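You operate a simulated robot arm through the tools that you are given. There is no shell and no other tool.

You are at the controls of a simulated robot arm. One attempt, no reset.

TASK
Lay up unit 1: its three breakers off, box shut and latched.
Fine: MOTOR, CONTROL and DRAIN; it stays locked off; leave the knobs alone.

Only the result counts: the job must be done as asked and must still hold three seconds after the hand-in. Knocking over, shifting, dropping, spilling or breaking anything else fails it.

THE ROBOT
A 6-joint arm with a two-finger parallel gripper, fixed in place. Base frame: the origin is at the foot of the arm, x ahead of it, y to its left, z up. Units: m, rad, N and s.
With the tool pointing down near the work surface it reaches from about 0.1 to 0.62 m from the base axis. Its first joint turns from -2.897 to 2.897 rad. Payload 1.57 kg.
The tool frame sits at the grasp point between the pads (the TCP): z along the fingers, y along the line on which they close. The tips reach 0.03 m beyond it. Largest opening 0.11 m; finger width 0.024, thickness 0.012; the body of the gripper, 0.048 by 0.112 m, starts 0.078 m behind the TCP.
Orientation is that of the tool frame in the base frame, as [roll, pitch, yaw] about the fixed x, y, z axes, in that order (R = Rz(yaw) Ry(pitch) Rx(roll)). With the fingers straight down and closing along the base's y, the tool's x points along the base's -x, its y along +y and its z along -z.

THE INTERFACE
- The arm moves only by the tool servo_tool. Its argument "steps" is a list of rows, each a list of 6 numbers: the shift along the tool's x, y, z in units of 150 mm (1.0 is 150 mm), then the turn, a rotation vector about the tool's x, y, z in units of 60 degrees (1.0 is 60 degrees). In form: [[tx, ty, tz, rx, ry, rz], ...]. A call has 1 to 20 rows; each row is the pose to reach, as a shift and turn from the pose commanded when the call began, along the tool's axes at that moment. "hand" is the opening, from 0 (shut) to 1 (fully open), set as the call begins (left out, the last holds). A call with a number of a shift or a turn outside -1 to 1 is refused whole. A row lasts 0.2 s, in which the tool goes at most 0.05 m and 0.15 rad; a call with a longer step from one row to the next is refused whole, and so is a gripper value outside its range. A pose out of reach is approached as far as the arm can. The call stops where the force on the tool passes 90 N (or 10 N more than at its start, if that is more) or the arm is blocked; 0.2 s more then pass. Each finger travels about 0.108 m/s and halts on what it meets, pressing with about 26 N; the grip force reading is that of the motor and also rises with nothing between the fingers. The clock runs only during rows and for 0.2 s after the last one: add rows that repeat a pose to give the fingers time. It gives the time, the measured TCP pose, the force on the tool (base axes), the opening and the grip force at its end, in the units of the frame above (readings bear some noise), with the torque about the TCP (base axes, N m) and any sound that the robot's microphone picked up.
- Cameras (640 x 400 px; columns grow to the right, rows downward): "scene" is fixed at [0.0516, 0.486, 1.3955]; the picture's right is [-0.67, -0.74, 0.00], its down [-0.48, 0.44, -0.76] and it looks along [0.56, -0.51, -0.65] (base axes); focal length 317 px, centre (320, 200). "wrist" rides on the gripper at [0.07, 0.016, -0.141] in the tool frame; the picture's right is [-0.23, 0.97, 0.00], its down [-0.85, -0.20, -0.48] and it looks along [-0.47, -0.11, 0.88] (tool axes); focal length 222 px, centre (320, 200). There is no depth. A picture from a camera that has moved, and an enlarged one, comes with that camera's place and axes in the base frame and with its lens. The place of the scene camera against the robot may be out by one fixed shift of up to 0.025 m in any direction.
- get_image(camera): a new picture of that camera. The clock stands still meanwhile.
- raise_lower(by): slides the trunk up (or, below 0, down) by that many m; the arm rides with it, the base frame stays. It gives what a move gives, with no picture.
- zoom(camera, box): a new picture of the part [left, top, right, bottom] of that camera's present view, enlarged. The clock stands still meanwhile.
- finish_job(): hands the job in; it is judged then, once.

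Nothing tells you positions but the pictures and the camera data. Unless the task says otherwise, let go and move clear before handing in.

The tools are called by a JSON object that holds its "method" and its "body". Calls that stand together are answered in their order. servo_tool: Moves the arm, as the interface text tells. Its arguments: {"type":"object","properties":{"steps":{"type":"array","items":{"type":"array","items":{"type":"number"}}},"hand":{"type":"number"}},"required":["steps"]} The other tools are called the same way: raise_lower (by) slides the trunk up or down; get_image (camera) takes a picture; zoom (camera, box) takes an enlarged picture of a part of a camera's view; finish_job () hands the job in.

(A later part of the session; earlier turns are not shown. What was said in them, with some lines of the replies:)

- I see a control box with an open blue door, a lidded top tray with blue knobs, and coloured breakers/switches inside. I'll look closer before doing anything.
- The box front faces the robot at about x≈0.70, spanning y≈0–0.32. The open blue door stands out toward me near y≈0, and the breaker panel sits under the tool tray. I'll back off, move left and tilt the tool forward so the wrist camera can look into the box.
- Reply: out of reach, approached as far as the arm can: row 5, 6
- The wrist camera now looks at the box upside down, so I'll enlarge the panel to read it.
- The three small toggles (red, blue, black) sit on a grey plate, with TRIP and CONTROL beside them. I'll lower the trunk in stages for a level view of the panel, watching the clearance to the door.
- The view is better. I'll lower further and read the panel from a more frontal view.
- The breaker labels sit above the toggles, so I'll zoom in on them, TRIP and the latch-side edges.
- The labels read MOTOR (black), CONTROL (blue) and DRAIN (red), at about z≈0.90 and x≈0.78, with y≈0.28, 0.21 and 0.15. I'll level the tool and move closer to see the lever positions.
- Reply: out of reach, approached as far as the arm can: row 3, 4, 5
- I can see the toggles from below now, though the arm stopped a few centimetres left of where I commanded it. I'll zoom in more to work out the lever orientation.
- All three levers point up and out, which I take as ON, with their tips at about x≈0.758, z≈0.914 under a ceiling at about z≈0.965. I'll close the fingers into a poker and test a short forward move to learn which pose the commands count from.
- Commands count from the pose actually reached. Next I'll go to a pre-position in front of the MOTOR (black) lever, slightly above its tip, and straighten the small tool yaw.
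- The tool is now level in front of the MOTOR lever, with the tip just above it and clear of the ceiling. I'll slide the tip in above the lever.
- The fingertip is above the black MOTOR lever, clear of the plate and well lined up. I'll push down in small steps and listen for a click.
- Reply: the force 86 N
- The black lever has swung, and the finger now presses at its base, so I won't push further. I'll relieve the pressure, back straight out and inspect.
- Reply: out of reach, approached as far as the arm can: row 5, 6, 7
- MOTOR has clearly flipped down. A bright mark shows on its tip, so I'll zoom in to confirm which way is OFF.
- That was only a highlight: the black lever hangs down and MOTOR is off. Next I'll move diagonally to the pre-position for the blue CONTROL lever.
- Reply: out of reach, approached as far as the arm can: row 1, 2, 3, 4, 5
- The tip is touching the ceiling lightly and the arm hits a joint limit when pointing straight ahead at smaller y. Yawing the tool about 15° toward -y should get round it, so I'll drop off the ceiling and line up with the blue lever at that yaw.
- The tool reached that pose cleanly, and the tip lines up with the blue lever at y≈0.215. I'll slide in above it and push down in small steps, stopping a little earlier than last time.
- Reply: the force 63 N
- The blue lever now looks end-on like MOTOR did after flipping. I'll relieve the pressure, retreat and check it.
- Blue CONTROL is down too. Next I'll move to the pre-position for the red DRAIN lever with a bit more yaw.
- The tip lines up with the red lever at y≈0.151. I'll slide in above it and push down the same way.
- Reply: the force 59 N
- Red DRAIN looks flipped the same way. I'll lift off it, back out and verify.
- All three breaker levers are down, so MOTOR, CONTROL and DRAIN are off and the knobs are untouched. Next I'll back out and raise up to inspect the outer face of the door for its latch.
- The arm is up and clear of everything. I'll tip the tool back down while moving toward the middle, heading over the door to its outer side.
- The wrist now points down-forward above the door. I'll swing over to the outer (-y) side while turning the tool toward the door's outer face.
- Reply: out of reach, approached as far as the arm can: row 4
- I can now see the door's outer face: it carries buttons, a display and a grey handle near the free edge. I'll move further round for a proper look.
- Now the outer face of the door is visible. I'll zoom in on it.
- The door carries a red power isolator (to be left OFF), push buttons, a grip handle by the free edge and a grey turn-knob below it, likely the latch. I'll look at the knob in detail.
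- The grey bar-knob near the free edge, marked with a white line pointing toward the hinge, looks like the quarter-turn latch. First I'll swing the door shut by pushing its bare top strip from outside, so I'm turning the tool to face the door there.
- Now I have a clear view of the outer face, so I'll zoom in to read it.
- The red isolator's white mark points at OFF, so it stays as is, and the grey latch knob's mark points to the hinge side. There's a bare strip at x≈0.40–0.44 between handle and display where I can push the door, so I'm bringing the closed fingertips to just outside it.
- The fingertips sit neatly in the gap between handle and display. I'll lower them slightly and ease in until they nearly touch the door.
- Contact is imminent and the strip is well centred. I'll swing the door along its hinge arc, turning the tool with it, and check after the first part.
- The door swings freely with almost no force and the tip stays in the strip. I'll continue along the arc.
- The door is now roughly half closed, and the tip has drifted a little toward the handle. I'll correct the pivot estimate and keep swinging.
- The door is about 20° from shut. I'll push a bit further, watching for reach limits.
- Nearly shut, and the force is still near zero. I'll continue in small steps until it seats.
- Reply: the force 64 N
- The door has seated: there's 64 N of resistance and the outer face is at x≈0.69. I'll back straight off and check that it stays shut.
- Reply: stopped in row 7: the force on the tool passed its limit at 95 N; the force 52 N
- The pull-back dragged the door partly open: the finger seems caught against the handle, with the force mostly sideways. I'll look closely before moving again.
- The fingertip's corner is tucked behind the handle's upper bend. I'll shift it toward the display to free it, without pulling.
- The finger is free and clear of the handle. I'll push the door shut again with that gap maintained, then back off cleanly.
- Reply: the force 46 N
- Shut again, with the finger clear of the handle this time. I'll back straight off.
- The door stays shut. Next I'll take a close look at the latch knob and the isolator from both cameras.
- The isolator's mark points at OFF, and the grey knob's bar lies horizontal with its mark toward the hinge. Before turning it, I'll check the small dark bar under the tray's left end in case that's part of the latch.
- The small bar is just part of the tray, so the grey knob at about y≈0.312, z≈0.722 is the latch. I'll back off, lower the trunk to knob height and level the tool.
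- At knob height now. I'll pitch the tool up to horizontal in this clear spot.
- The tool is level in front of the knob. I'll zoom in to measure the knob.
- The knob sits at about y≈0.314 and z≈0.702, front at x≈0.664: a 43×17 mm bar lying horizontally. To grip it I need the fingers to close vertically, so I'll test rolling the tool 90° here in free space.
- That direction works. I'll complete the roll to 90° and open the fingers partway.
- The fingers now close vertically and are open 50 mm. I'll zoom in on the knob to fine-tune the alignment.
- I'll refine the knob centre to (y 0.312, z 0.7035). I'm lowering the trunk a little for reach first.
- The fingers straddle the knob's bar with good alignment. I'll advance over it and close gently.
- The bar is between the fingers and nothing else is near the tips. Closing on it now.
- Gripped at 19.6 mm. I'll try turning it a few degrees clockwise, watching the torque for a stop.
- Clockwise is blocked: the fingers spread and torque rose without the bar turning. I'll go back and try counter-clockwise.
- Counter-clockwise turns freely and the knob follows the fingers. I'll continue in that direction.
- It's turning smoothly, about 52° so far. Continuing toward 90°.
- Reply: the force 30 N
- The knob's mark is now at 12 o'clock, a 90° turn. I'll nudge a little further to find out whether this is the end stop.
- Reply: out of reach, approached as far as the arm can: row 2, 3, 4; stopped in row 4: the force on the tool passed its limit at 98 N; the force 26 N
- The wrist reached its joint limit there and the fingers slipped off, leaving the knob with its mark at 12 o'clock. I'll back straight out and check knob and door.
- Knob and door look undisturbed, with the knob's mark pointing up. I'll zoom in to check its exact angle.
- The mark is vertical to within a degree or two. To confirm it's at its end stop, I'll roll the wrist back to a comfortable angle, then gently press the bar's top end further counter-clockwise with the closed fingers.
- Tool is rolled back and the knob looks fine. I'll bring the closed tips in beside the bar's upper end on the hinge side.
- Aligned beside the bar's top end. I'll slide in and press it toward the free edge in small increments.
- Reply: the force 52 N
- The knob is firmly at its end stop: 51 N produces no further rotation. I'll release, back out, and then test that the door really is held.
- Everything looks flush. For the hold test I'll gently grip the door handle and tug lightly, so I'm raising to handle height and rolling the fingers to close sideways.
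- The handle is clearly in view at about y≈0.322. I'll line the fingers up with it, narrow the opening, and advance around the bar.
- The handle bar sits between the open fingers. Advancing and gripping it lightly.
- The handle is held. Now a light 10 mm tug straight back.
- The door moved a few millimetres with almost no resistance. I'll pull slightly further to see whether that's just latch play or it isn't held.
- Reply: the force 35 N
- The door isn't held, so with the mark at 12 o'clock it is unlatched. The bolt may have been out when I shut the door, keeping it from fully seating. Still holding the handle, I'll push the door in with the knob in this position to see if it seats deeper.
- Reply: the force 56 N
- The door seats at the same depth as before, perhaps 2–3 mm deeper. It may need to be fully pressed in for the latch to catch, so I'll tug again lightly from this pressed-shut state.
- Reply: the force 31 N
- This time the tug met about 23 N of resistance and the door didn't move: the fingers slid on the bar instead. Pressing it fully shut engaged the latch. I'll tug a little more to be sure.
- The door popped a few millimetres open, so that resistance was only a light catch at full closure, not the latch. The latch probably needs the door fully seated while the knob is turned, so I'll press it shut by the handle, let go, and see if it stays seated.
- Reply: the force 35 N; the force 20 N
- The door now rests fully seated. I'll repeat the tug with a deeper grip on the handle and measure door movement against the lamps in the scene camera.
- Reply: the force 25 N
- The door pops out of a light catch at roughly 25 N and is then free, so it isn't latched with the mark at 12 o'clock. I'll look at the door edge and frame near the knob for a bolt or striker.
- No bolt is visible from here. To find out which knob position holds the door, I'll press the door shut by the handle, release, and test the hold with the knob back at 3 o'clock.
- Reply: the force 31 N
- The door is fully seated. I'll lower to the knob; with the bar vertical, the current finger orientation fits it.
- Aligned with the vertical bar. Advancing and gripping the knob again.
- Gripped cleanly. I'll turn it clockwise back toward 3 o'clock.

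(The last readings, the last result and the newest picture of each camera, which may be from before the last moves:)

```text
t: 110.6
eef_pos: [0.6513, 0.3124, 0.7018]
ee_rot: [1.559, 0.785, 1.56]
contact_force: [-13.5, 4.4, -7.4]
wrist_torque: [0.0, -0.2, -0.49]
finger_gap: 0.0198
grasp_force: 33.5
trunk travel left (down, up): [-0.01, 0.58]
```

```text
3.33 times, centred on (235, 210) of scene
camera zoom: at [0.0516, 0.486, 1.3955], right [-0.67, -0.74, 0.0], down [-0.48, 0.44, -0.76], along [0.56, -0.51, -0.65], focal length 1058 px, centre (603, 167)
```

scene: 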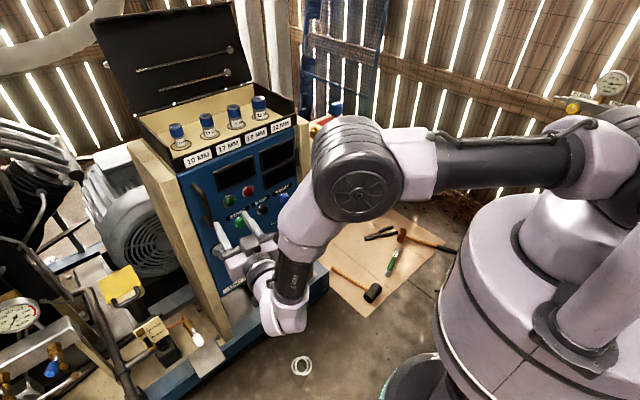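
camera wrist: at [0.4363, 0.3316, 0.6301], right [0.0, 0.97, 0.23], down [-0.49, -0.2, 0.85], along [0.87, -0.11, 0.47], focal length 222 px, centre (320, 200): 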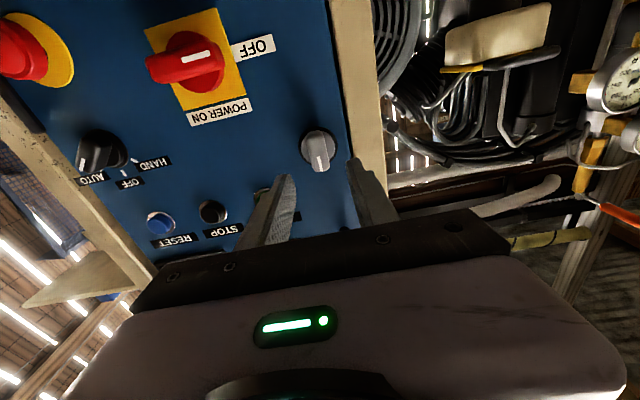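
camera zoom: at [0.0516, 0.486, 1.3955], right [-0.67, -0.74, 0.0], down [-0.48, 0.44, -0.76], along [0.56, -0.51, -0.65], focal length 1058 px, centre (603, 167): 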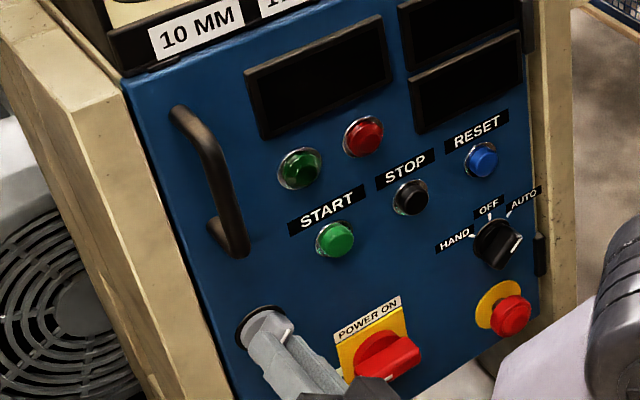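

{"method": "servo_tool", "body": {"steps": [[0, 0, 0, 0, 0, 0.07], [0, 0, 0, 0, 0, 0.14], [0, 0, 0, 0, 0, 0.21], [0, 0, 0, 0, 0, 0.28], [0, 0, 0, 0, 0, 0.35], [0, 0, 0, 0, 0, 0.42], [0, 0, 0, 0, 0, 0.49], [0, 0, 0, 0, 0, 0.56], [0, 0, 0, 0, 0, 0.63], [0, 0, 0, 0, 0, 0.7], [0, 0, 0, 0, 0, 0.74]]}}

{"method": "zoom", "body": {"camera": "wrist", "box": [250, 90, 410, 220]}}

{"method": "zoom", "body": {"camera": "scene", "box": [165, 150, 305, 270]}}

```text
t: 113.0
eef_pos: [0.6516, 0.3121, 0.7018]
ee_rot: [1.562, 0.011, 1.569]
contact_force: [-15.3, 1.5, -5.1]
wrist_torque: [0.0, 0.34, -0.72]
finger_gap: 0.0199
grasp_force: 33.4
trunk travel left (down, up): [-0.01, 0.58]
```

```text
3.08 times, centred on (330, 155) of wrist
camera zoom: at [0.5101, 0.3831, 0.7157], right [-0.01, -0.22, 0.98], down [-0.48, -0.86, -0.19], along [0.88, -0.47, -0.1], focal length 684 px, centre (289, 338)
```

zoom: 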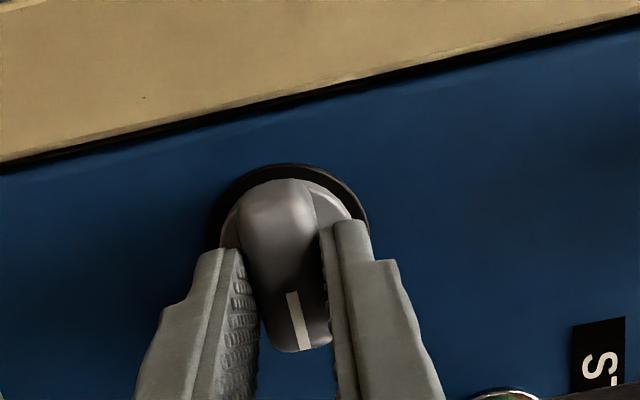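

```text
3.33 times, centred on (235, 210) of scene
camera zoom: at [0.0516, 0.486, 1.3955], right [-0.67, -0.74, 0.0], down [-0.48, 0.44, -0.76], along [0.56, -0.51, -0.65], focal length 1058 px, centre (603, 167)
```

zoom: 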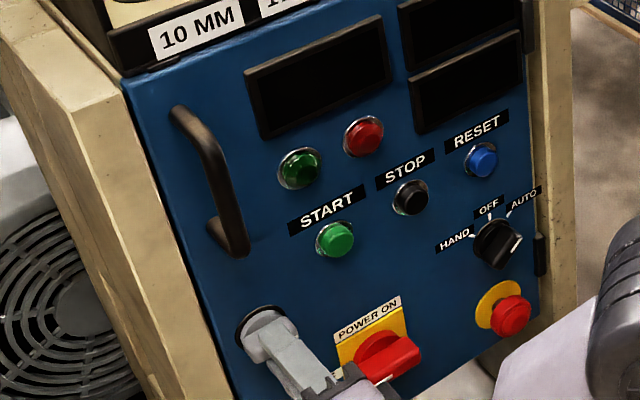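

Back at 3 o'clock with the door pressed. I'll tug by the knob to feel the hold at this position.

{"method": "servo_tool", "body": {"steps": [[0, 0, -0.02, 0, 0, 0], [0, 0, -0.04, 0, 0, 0], [0, 0, -0.055, 0, 0, 0]]}}

{"method": "zoom", "body": {"camera": "scene", "box": [165, 150, 305, 270]}}

{"method": "servo_tool", "body": {"steps": [[0, 0, -0.02, 0, 0, 0], [0, 0, -0.035, 0, 0, 0]]}}

{"method": "zoom", "body": {"camera": "scene", "box": [165, 150, 305, 270]}}

```text
t: 113.8
eef_pos: [0.6443, 0.3116, 0.7017]
ee_rot: [1.561, 0.01, 1.569]
contact_force: [4.9, -4.3, -3.0]
wrist_torque: [0.0, 0.25, 0.93]
finger_gap: 0.02
grasp_force: 34.1
trunk travel left (down, up): [-0.01, 0.58]
```

```text
3.33 times, centred on (235, 210) of scene
camera zoom: at [0.0516, 0.486, 1.3955], right [-0.67, -0.74, 0.0], down [-0.48, 0.44, -0.76], along [0.56, -0.51, -0.65], focal length 1058 px, centre (603, 167)
```

zoom: 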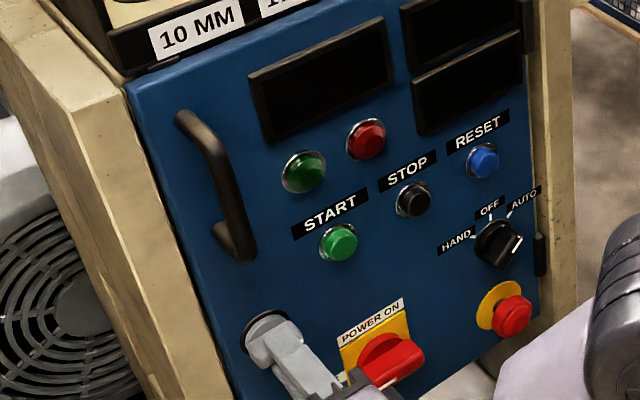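

```text
t: 114.4
eef_pos: [0.6394, 0.312, 0.7023]
ee_rot: [1.563, 0.01, 1.567]
contact_force: [5.2, -6.3, 0.6]
wrist_torque: [0.01, 0.17, 0.74]
finger_gap: 0.0197
grasp_force: 33.9
trunk travel left (down, up): [-0.01, 0.58]
```

```text
3.33 times, centred on (235, 210) of scene
camera zoom: at [0.0516, 0.486, 1.3955], right [-0.67, -0.74, 0.0], down [-0.48, 0.44, -0.76], along [0.56, -0.51, -0.65], focal length 1058 px, centre (603, 167)
```

zoom: 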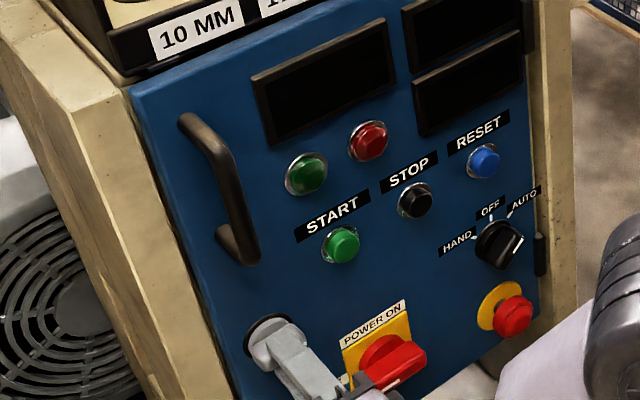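

At 3 o'clock the door opens with almost no force, while at 12 o'clock there was a definite hold, so 12 o'clock is the latched side. The knob simply wasn't turned with the door fully seated, so I'll press the door in through the knob and turn it counter-clockwise while pressing.

{"method": "servo_tool", "body": {"steps": [[0, 0, 0.03, 0, 0, 0], [0, 0, 0.06, 0, 0, 0], [0, 0, 0.09, 0, 0, 0], [0, 0, 0.115, 0, 0, 0], [0, 0, 0.115, 0, 0, 0]]}}

{"method": "zoom", "body": {"camera": "scene", "box": [165, 150, 305, 270]}}

```text
t: 115.6
eef_pos: [0.6534, 0.3125, 0.7026]
ee_rot: [1.563, 0.012, 1.571]
contact_force: [-29.0, 5.4, -1.5]
wrist_torque: [0.0, 0.45, 0.15]
finger_gap: 0.0196
grasp_force: 33.7
trunk travel left (down, up): [-0.01, 0.58]
```

```text
3.33 times, centred on (235, 210) of scene
camera zoom: at [0.0516, 0.486, 1.3955], right [-0.67, -0.74, 0.0], down [-0.48, 0.44, -0.76], along [0.56, -0.51, -0.65], focal length 1058 px, centre (603, 167)
```

zoom: 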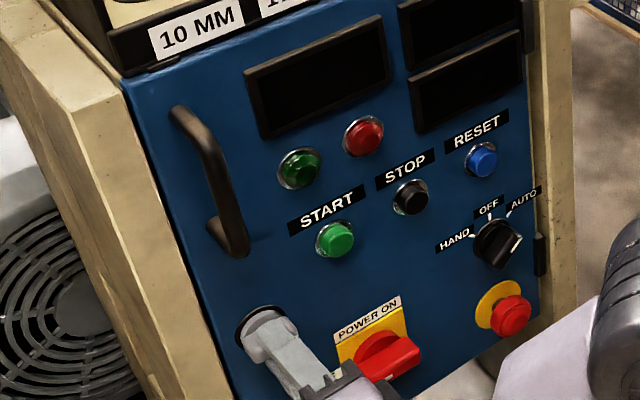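

Seated with 29 N of pressure. Now turning counter-clockwise while keeping that pressure.

{"method": "servo_tool", "body": {"steps": [[0, 0, 0, 0, 0, -0.07], [0, 0, 0, 0, 0, -0.14], [0, 0, 0, 0, 0, -0.21], [0, 0, 0, 0, 0, -0.28], [0, 0, 0, 0, 0, -0.35], [0, 0, 0, 0, 0, -0.42], [0, 0, 0, 0, 0, -0.49], [0, 0, 0, 0, 0, -0.56], [0, 0, 0, 0, 0, -0.63], [0, 0, 0, 0, 0, -0.7], [0, 0, 0, 0, 0, -0.75]]}}

{"method": "servo_tool", "body": {"steps": [[0, 0, 0, 0, 0, -0.07], [0, 0, 0, 0, 0, -0.14], [0, 0, 0, 0, 0, -0.21], [0, 0, 0, 0, 0, -0.28], [0, 0, 0, 0, 0, -0.35], [0, 0, 0, 0, 0, -0.42], [0, 0, 0, 0, 0, -0.49], [0, 0, 0, 0, 0, -0.56], [0, 0, 0, 0, 0, -0.63], [0, 0, 0, 0, 0, -0.7], [0, 0, 0, 0, 0, -0.77], [0, 0, 0, 0, 0, -0.8]]}}

{"method": "zoom", "body": {"camera": "wrist", "box": [250, 90, 410, 220]}}

{"method": "zoom", "body": {"camera": "scene", "box": [165, 150, 305, 270]}}

```text
t: 118.0
eef_pos: [0.6563, 0.3136, 0.7028]
ee_rot: [1.557, 0.8, 1.562]
contact_force: [-26.9, 3.0, -12.2]
wrist_torque: [0.04, 0.49, -0.1]
finger_gap: 0.0201
grasp_force: 34.1
trunk travel left (down, up): [-0.01, 0.58]
```

```text
t: 120.6
eef_pos: [0.6554, 0.3132, 0.7033]
ee_rot: [-1.429, 1.507, -1.429]
contact_force: [-15.1, 7.3, -4.2]
wrist_torque: [1.06, 0.33, 0.47]
finger_gap: 0.021
grasp_force: 34.6
trunk travel left (down, up): [-0.01, 0.58]
```

```text
3.08 times, centred on (330, 155) of wrist
camera zoom: at [0.5151, 0.3247, 0.6303], right [0.0, 0.99, 0.16], down [-0.49, -0.14, 0.86], along [0.87, -0.08, 0.48], focal length 684 px, centre (289, 338)
```

zoom: 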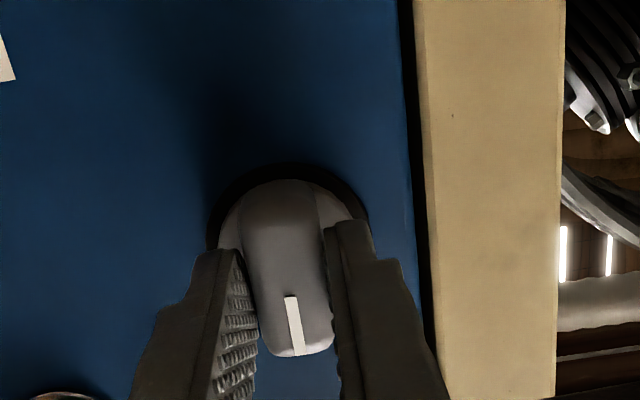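

```text
3.33 times, centred on (235, 210) of scene
camera zoom: at [0.0516, 0.486, 1.3955], right [-0.67, -0.74, 0.0], down [-0.48, 0.44, -0.76], along [0.56, -0.51, -0.65], focal length 1058 px, centre (603, 167)
```

zoom: 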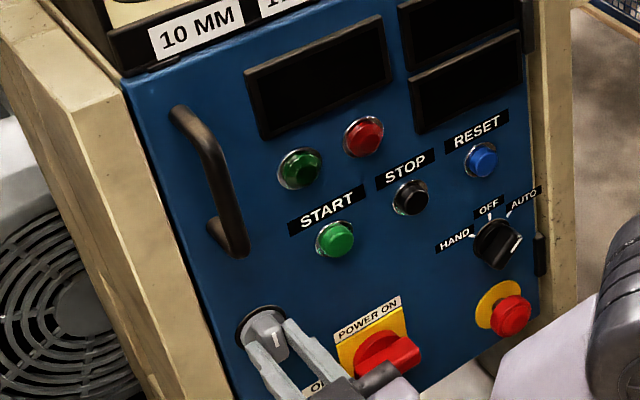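

The knob is at its end stop with the door pressed in. I'll relax the twist and test the hold with a tug.

{"method": "servo_tool", "body": {"steps": [[0, 0, -0.01, 0, 0, 0.05], [0, 0, -0.03, 0, 0, 0.06], [0, 0, -0.05, 0, 0, 0.06], [0, 0, -0.06, 0, 0, 0.06]]}}

{"method": "zoom", "body": {"camera": "scene", "box": [165, 150, 305, 270]}}

{"method": "servo_tool", "body": {"steps": [[0, 0, -0.015, 0, 0, 0], [0, 0, -0.03, 0, 0, 0]]}}

{"method": "zoom", "body": {"camera": "scene", "box": [165, 150, 305, 270]}}

```text
t: 121.6
eef_pos: [0.648, 0.3118, 0.7042]
ee_rot: [-0.023, 1.562, -0.024]
contact_force: [24.7, 6.4, 7.5]
wrist_torque: [0.05, -0.26, 0.46]
finger_gap: 0.02
grasp_force: 33.1
trunk travel left (down, up): [-0.01, 0.58]
```

```text
3.33 times, centred on (235, 210) of scene
camera zoom: at [0.0516, 0.486, 1.3955], right [-0.67, -0.74, 0.0], down [-0.48, 0.44, -0.76], along [0.56, -0.51, -0.65], focal length 1058 px, centre (603, 167)
```

zoom: 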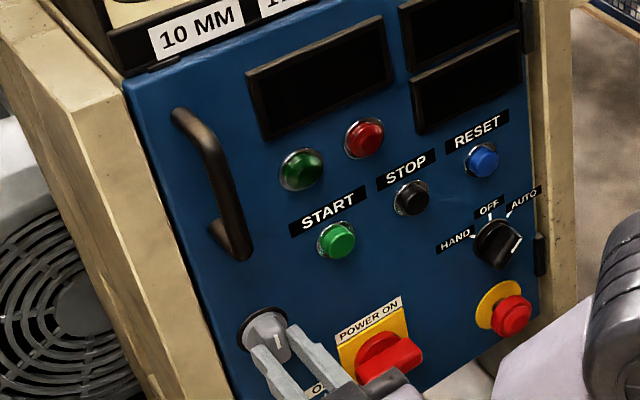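

```text
t: 122.2
eef_pos: [0.641, 0.3127, 0.7024]
ee_rot: [-0.36, 1.564, -0.359]
contact_force: [-1.2, -1.5, 10.1]
wrist_torque: [0.22, 0.13, -0.03]
finger_gap: 0.0197
grasp_force: 33.5
trunk travel left (down, up): [-0.01, 0.58]
```

```text
3.33 times, centred on (235, 210) of scene
camera zoom: at [0.0516, 0.486, 1.3955], right [-0.67, -0.74, 0.0], down [-0.48, 0.44, -0.76], along [0.56, -0.51, -0.65], focal length 1058 px, centre (603, 167)
```

zoom: 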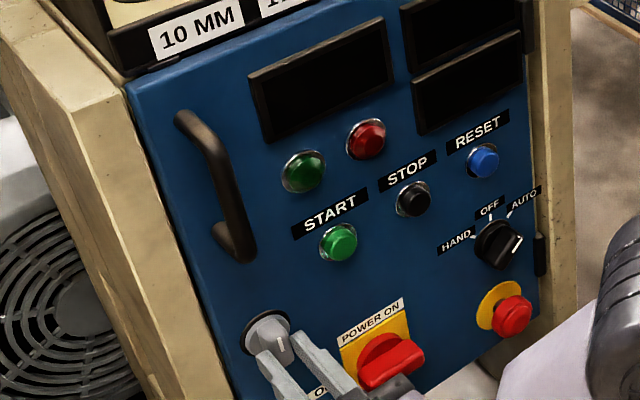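

So with the mark at 12 o'clock and the door fully seated it's held firmly (about 25 N), and my harder tug overpowers it. I now know the right state, so I'll do it cleanly once more: press in, back to 3 o'clock, then turn to 12 o'clock under pressure, and not tug again.

{"method": "servo_tool", "body": {"steps": [[0, 0, 0.03, 0, 0, 0], [0, 0, 0.06, 0, 0, 0], [0, 0, 0.09, 0, 0, 0], [0, 0, 0.105, 0, 0, 0]]}}

{"method": "servo_tool", "body": {"steps": [[0, 0, 0, 0, 0, 0.07], [0, 0, 0, 0, 0, 0.14], [0, 0, 0, 0, 0, 0.21], [0, 0, 0, 0, 0, 0.28], [0, 0, 0, 0, 0, 0.35], [0, 0, 0, 0, 0, 0.42], [0, 0, 0, 0, 0, 0.49], [0, 0, 0, 0, 0, 0.56], [0, 0, 0, 0, 0, 0.63], [0, 0, 0, 0, 0, 0.7], [0, 0, 0, 0, 0, 0.75]]}}

{"method": "servo_tool", "body": {"steps": [[0, 0, 0, 0, 0, 0.07], [0, 0, 0, 0, 0, 0.14], [0, 0, 0, 0, 0, 0.21], [0, 0, 0, 0, 0, 0.28], [0, 0, 0, 0, 0, 0.35], [0, 0, 0, 0, 0, 0.42], [0, 0, 0, 0, 0, 0.49], [0, 0, 0, 0, 0, 0.56], [0, 0, 0, 0, 0, 0.63], [0, 0, 0, 0, 0, 0.7], [0, 0, 0, 0, 0, 0.74]]}}

{"method": "zoom", "body": {"camera": "scene", "box": [165, 150, 305, 270]}}

```text
t: 123.2
eef_pos: [0.658, 0.3126, 0.7024]
ee_rot: [-0.275, 1.564, -0.277]
contact_force: [-24.4, 2.1, -7.0]
wrist_torque: [0.16, 0.28, 0.21]
finger_gap: 0.0198
grasp_force: 34.1
trunk travel left (down, up): [-0.01, 0.58]
```

```text
t: 125.6
eef_pos: [0.6569, 0.3137, 0.7019]
ee_rot: [1.56, 0.787, 1.56]
contact_force: [-11.1, 8.1, -9.3]
wrist_torque: [-0.03, -0.06, -0.61]
finger_gap: 0.02
grasp_force: 33.6
trunk travel left (down, up): [-0.01, 0.58]
```

```text
t: 128.0
eef_pos: [0.6586, 0.3133, 0.7028]
ee_rot: [1.563, 0.01, 1.57]
contact_force: [-11.4, 3.9, -3.7]
wrist_torque: [-0.04, 0.63, -0.73]
finger_gap: 0.0196
grasp_force: 33.8
trunk travel left (down, up): [-0.01, 0.58]
```

```text
3.33 times, centred on (235, 210) of scene
camera zoom: at [0.0516, 0.486, 1.3955], right [-0.67, -0.74, 0.0], down [-0.48, 0.44, -0.76], along [0.56, -0.51, -0.65], focal length 1058 px, centre (603, 167)
```

zoom: 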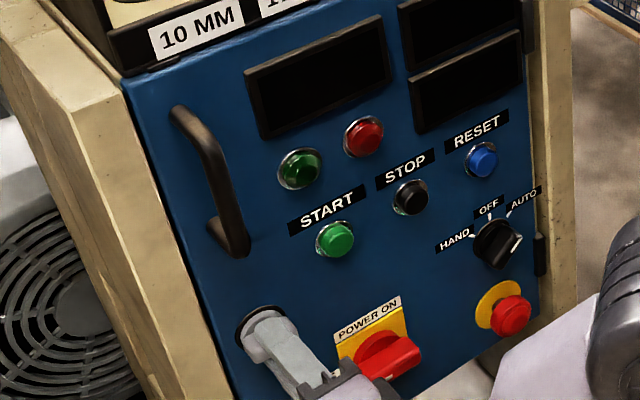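

At 3 o'clock with the door seated. I'll add a bit of pressure and turn to 12 o'clock.

{"method": "servo_tool", "body": {"steps": [[0, 0, 0.015, 0, 0, 0], [0, 0, 0.03, 0, 0, 0], [0, 0, 0.03, 0, 0, 0]]}}

{"method": "servo_tool", "body": {"steps": [[0, 0, 0, 0, 0, -0.07], [0, 0, 0, 0, 0, -0.14], [0, 0, 0, 0, 0, -0.21], [0, 0, 0, 0, 0, -0.28], [0, 0, 0, 0, 0, -0.35], [0, 0, 0, 0, 0, -0.42], [0, 0, 0, 0, 0, -0.49], [0, 0, 0, 0, 0, -0.56], [0, 0, 0, 0, 0, -0.63], [0, 0, 0, 0, 0, -0.7], [0, 0, 0, 0, 0, -0.75]]}}

{"method": "servo_tool", "body": {"steps": [[0, 0, 0, 0, 0, -0.07], [0, 0, 0, 0, 0, -0.14], [0, 0, 0, 0, 0, -0.21], [0, 0, 0, 0, 0, -0.28], [0, 0, 0, 0, 0, -0.35], [0, 0, 0, 0, 0, -0.42], [0, 0, 0, 0, 0, -0.49], [0, 0, 0, 0, 0, -0.56], [0, 0, 0, 0, 0, -0.63], [0, 0, 0, 0, 0, -0.7], [0, 0, 0, 0, 0, -0.77], [0, 0, 0, 0, 0, -0.82]]}}

{"method": "zoom", "body": {"camera": "scene", "box": [165, 150, 305, 270]}}

{"method": "zoom", "body": {"camera": "wrist", "box": [250, 90, 410, 220]}}

```text
t: 128.8
eef_pos: [0.6611, 0.3125, 0.702]
ee_rot: [1.563, 0.011, 1.569]
contact_force: [-30.3, 0.9, -8.7]
wrist_torque: [0.05, 0.93, 0.06]
finger_gap: 0.02
grasp_force: 33.6
trunk travel left (down, up): [-0.01, 0.58]
```

```text
t: 131.2
eef_pos: [0.6625, 0.3131, 0.7013]
ee_rot: [1.559, 0.799, 1.559]
contact_force: [-25.4, 6.1, -9.4]
wrist_torque: [0.01, 1.28, 0.16]
finger_gap: 0.0198
grasp_force: 33.3
trunk travel left (down, up): [-0.01, 0.58]
```

```text
t: 133.8
eef_pos: [0.6639, 0.3125, 0.7024]
ee_rot: [-1.46, 1.485, -1.463]
contact_force: [-18.2, 2.8, -5.8]
wrist_torque: [1.22, 0.52, 0.64]
finger_gap: 0.0217
grasp_force: 34.7
trunk travel left (down, up): [-0.01, 0.58]
```

```text
3.33 times, centred on (235, 210) of scene
camera zoom: at [0.0516, 0.486, 1.3955], right [-0.67, -0.74, 0.0], down [-0.48, 0.44, -0.76], along [0.56, -0.51, -0.65], focal length 1058 px, centre (603, 167)
```

zoom: 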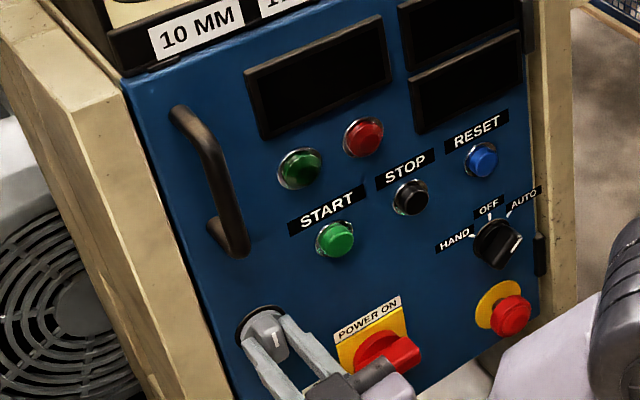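

```text
3.08 times, centred on (330, 155) of wrist
camera zoom: at [0.5214, 0.3234, 0.6298], right [0.0, 0.99, 0.14], down [-0.49, -0.13, 0.86], along [0.87, -0.07, 0.48], focal length 684 px, centre (289, 338)
```

zoom: 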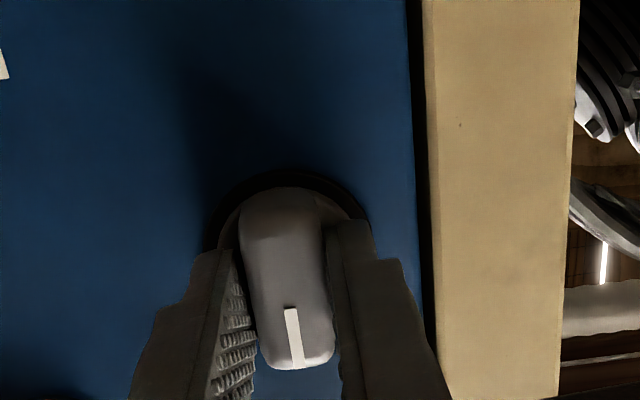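

The knob is at its stop with the door seated. I'll relax the twist while keeping slight inward pressure, open the fingers in place, then back straight out.

{"method": "servo_tool", "body": {"steps": [[0, 0, 0, 0, 0, 0.035], [0, 0, 0, 0, 0, 0.07], [0, 0, 0, 0, 0, 0.07]]}}

{"method": "servo_tool", "body": {"steps": [[0, 0, 0, 0, 0, 0], [0, 0, 0, 0, 0, 0], [0, 0, 0, 0, 0, 0], [0, 0, 0, 0, 0, 0]], "hand": 0.45}}

{"method": "zoom", "body": {"camera": "wrist", "box": [250, 90, 410, 220]}}

```text
t: 134.6
eef_pos: [0.663, 0.3127, 0.7027]
ee_rot: [-0.834, 1.557, -0.835]
contact_force: [-6.7, 3.4, 0.1]
wrist_torque: [0.6, -0.11, 0.26]
finger_gap: 0.0202
grasp_force: 33.8
trunk travel left (down, up): [-0.01, 0.58]
```

```text
t: 135.6
eef_pos: [0.6624, 0.3124, 0.7013]
ee_rot: [-0.953, 1.558, -0.954]
contact_force: [0.4, 0.6, -0.4]
wrist_torque: [0.0, 0.01, 0.02]
finger_gap: 0.0494
grasp_force: 0.0
trunk travel left (down, up): [-0.01, 0.58]
```

```text
3.08 times, centred on (330, 155) of wrist
camera zoom: at [0.5212, 0.3283, 0.6302], right [0.0, 0.98, 0.22], down [-0.49, -0.19, 0.85], along [0.87, -0.1, 0.47], focal length 684 px, centre (289, 338)
```

zoom: 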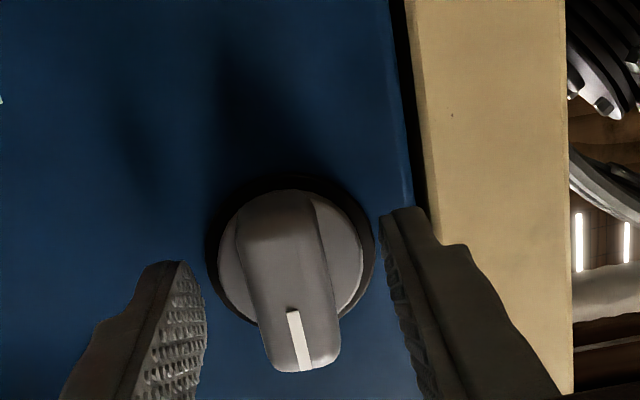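

Fingers are open and clear of the knob. Backing straight out now.

{"method": "servo_tool", "body": {"steps": [[0, 0, -0.1, 0, 0, 0], [0, 0, -0.2, 0, 0, 0], [0, 0, -0.35, 0, 0, 0], [0, 0, -0.5, 0, 0, 0], [0, 0, -0.6, 0, 0, 0]]}}

{"method": "get_image", "body": {"camera": "wrist"}}

{"method": "zoom", "body": {"camera": "scene", "box": [165, 150, 305, 270]}}

{"method": "zoom", "body": {"camera": "wrist", "box": [280, 100, 380, 180]}}

```text
t: 136.8
eef_pos: [0.5729, 0.3137, 0.7015]
ee_rot: [-0.893, 1.557, -0.894]
contact_force: [0.5, 0.0, 0.0]
wrist_torque: [0.01, -0.02, 0.03]
finger_gap: 0.0497
grasp_force: 0.1
trunk travel left (down, up): [-0.01, 0.58]
```

```text
taken
camera wrist: at [0.4321, 0.3289, 0.6304], right [0.0, 0.98, 0.22], down [-0.49, -0.19, 0.85], along [0.87, -0.11, 0.47], focal length 222 px, centre (320, 200)
```

wrist: 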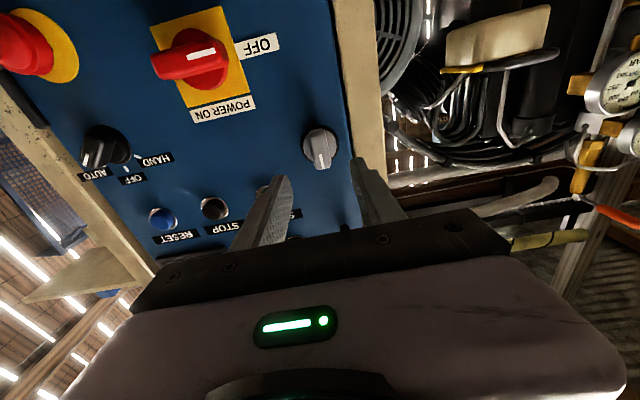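

```text
3.33 times, centred on (235, 210) of scene
camera zoom: at [0.0516, 0.486, 1.3955], right [-0.67, -0.74, 0.0], down [-0.48, 0.44, -0.76], along [0.56, -0.51, -0.65], focal length 1058 px, centre (603, 167)
```

zoom: 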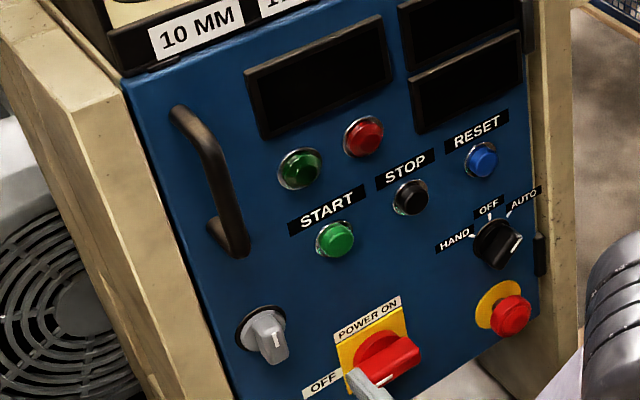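

```text
5.00 times, centred on (330, 140) of wrist
camera zoom: at [0.4321, 0.3289, 0.6304], right [0.0, 0.98, 0.22], down [-0.49, -0.19, 0.85], along [0.87, -0.11, 0.47], focal length 1111 px, centre (270, 500)
```

zoom: 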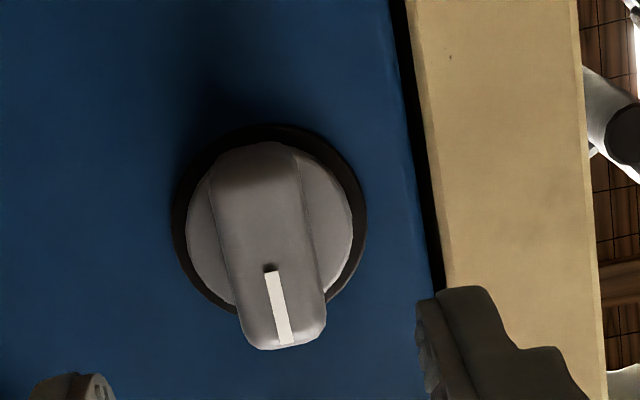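

The door is seated, the knob is at 12 o'clock and the isolator is still OFF. I'll move a bit further clear and do a final check of the whole scene.

{"method": "servo_tool", "body": {"steps": [[0, 0, -0.1, 0, 0, 0], [0, 0, -0.2, 0, 0, 0], [0, 0, -0.3, 0, 0, 0], [0, 0, -0.3, 0, 0, 0], [0, 0, -0.3, 0, 0, 0], [0, 0, -0.3, 0, 0, 0], [0, 0, -0.3, 0, 0, 0], [0, 0, -0.3, 0, 0, 0]]}}

{"method": "get_image", "body": {"camera": "scene"}}

{"method": "zoom", "body": {"camera": "scene", "box": [165, 150, 305, 270]}}

{"method": "zoom", "body": {"camera": "wrist", "box": [100, 0, 400, 200]}}

```text
t: 138.6
eef_pos: [0.5276, 0.3129, 0.701]
ee_rot: [-0.96, 1.557, -0.96]
contact_force: [-0.3, -0.1, -0.3]
wrist_torque: [-0.02, 0.0, 0.0]
finger_gap: 0.0492
grasp_force: 0.2
trunk travel left (down, up): [-0.01, 0.58]
```

```text
taken
```

scene: 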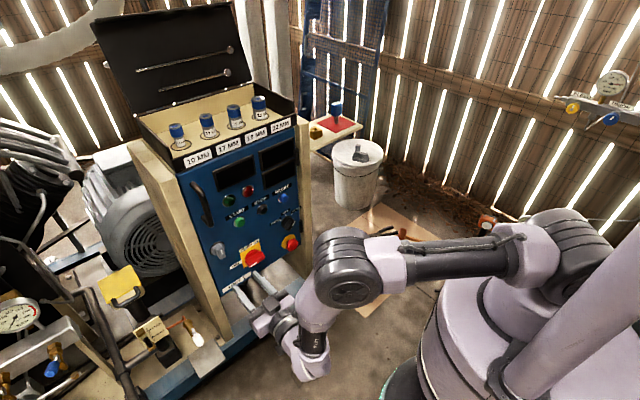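

```text
3.33 times, centred on (235, 210) of scene
camera zoom: at [0.0516, 0.486, 1.3955], right [-0.67, -0.74, 0.0], down [-0.48, 0.44, -0.76], along [0.56, -0.51, -0.65], focal length 1058 px, centre (603, 167)
```

zoom: 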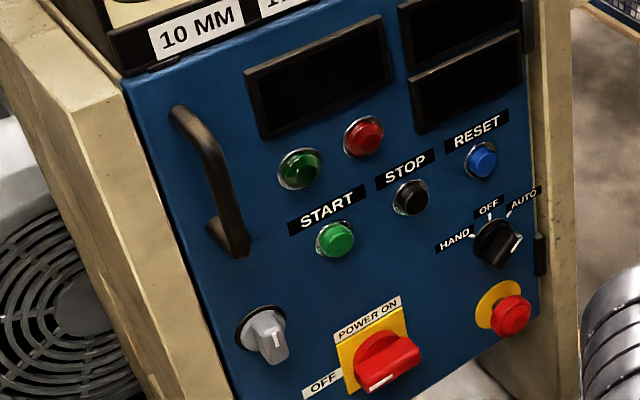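

```text
2.00 times, centred on (250, 100) of wrist
camera zoom: at [0.3867, 0.3283, 0.629], right [0.0, 0.98, 0.22], down [-0.49, -0.19, 0.85], along [0.87, -0.1, 0.47], focal length 444 px, centre (460, 400)
```

zoom: 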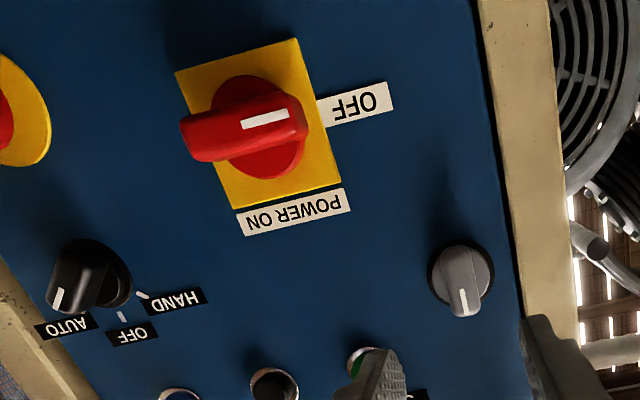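

The three breakers are off, the door is fully shut with its latch turned home, and the isolator still points at OFF. The dial knobs, buttons and tools haven't been disturbed, and the arm is clear, so I'm handing in.

{"method": "finish_job", "body": {}}

```text
The job is handed in.
```

I've handed in the job: unit 1's MOTOR, CONTROL and DRAIN breakers are off, and the box is shut with its latch turned home. The isolator still points at OFF. I didn't touch the dial knobs, and no other buttons or tools were disturbed that I could see.

- **Latch hold is light:** the latch knob's mark is now at 12 o'clock, against its stop, and the door sits fully closed. In that position it resists a pull of about 25 N, but my harder test tugs pulled it open a few millimetres. With the mark at 3 o'clock it opened freely, so I take 12 o'clock as latched.
- **Final state:** after those tests I pressed the door home and turned the latch again. I did not tug it after that.
- **One slip on the way:** my first back-off caught the door handle and swung the door partly open. I closed it again before latching.
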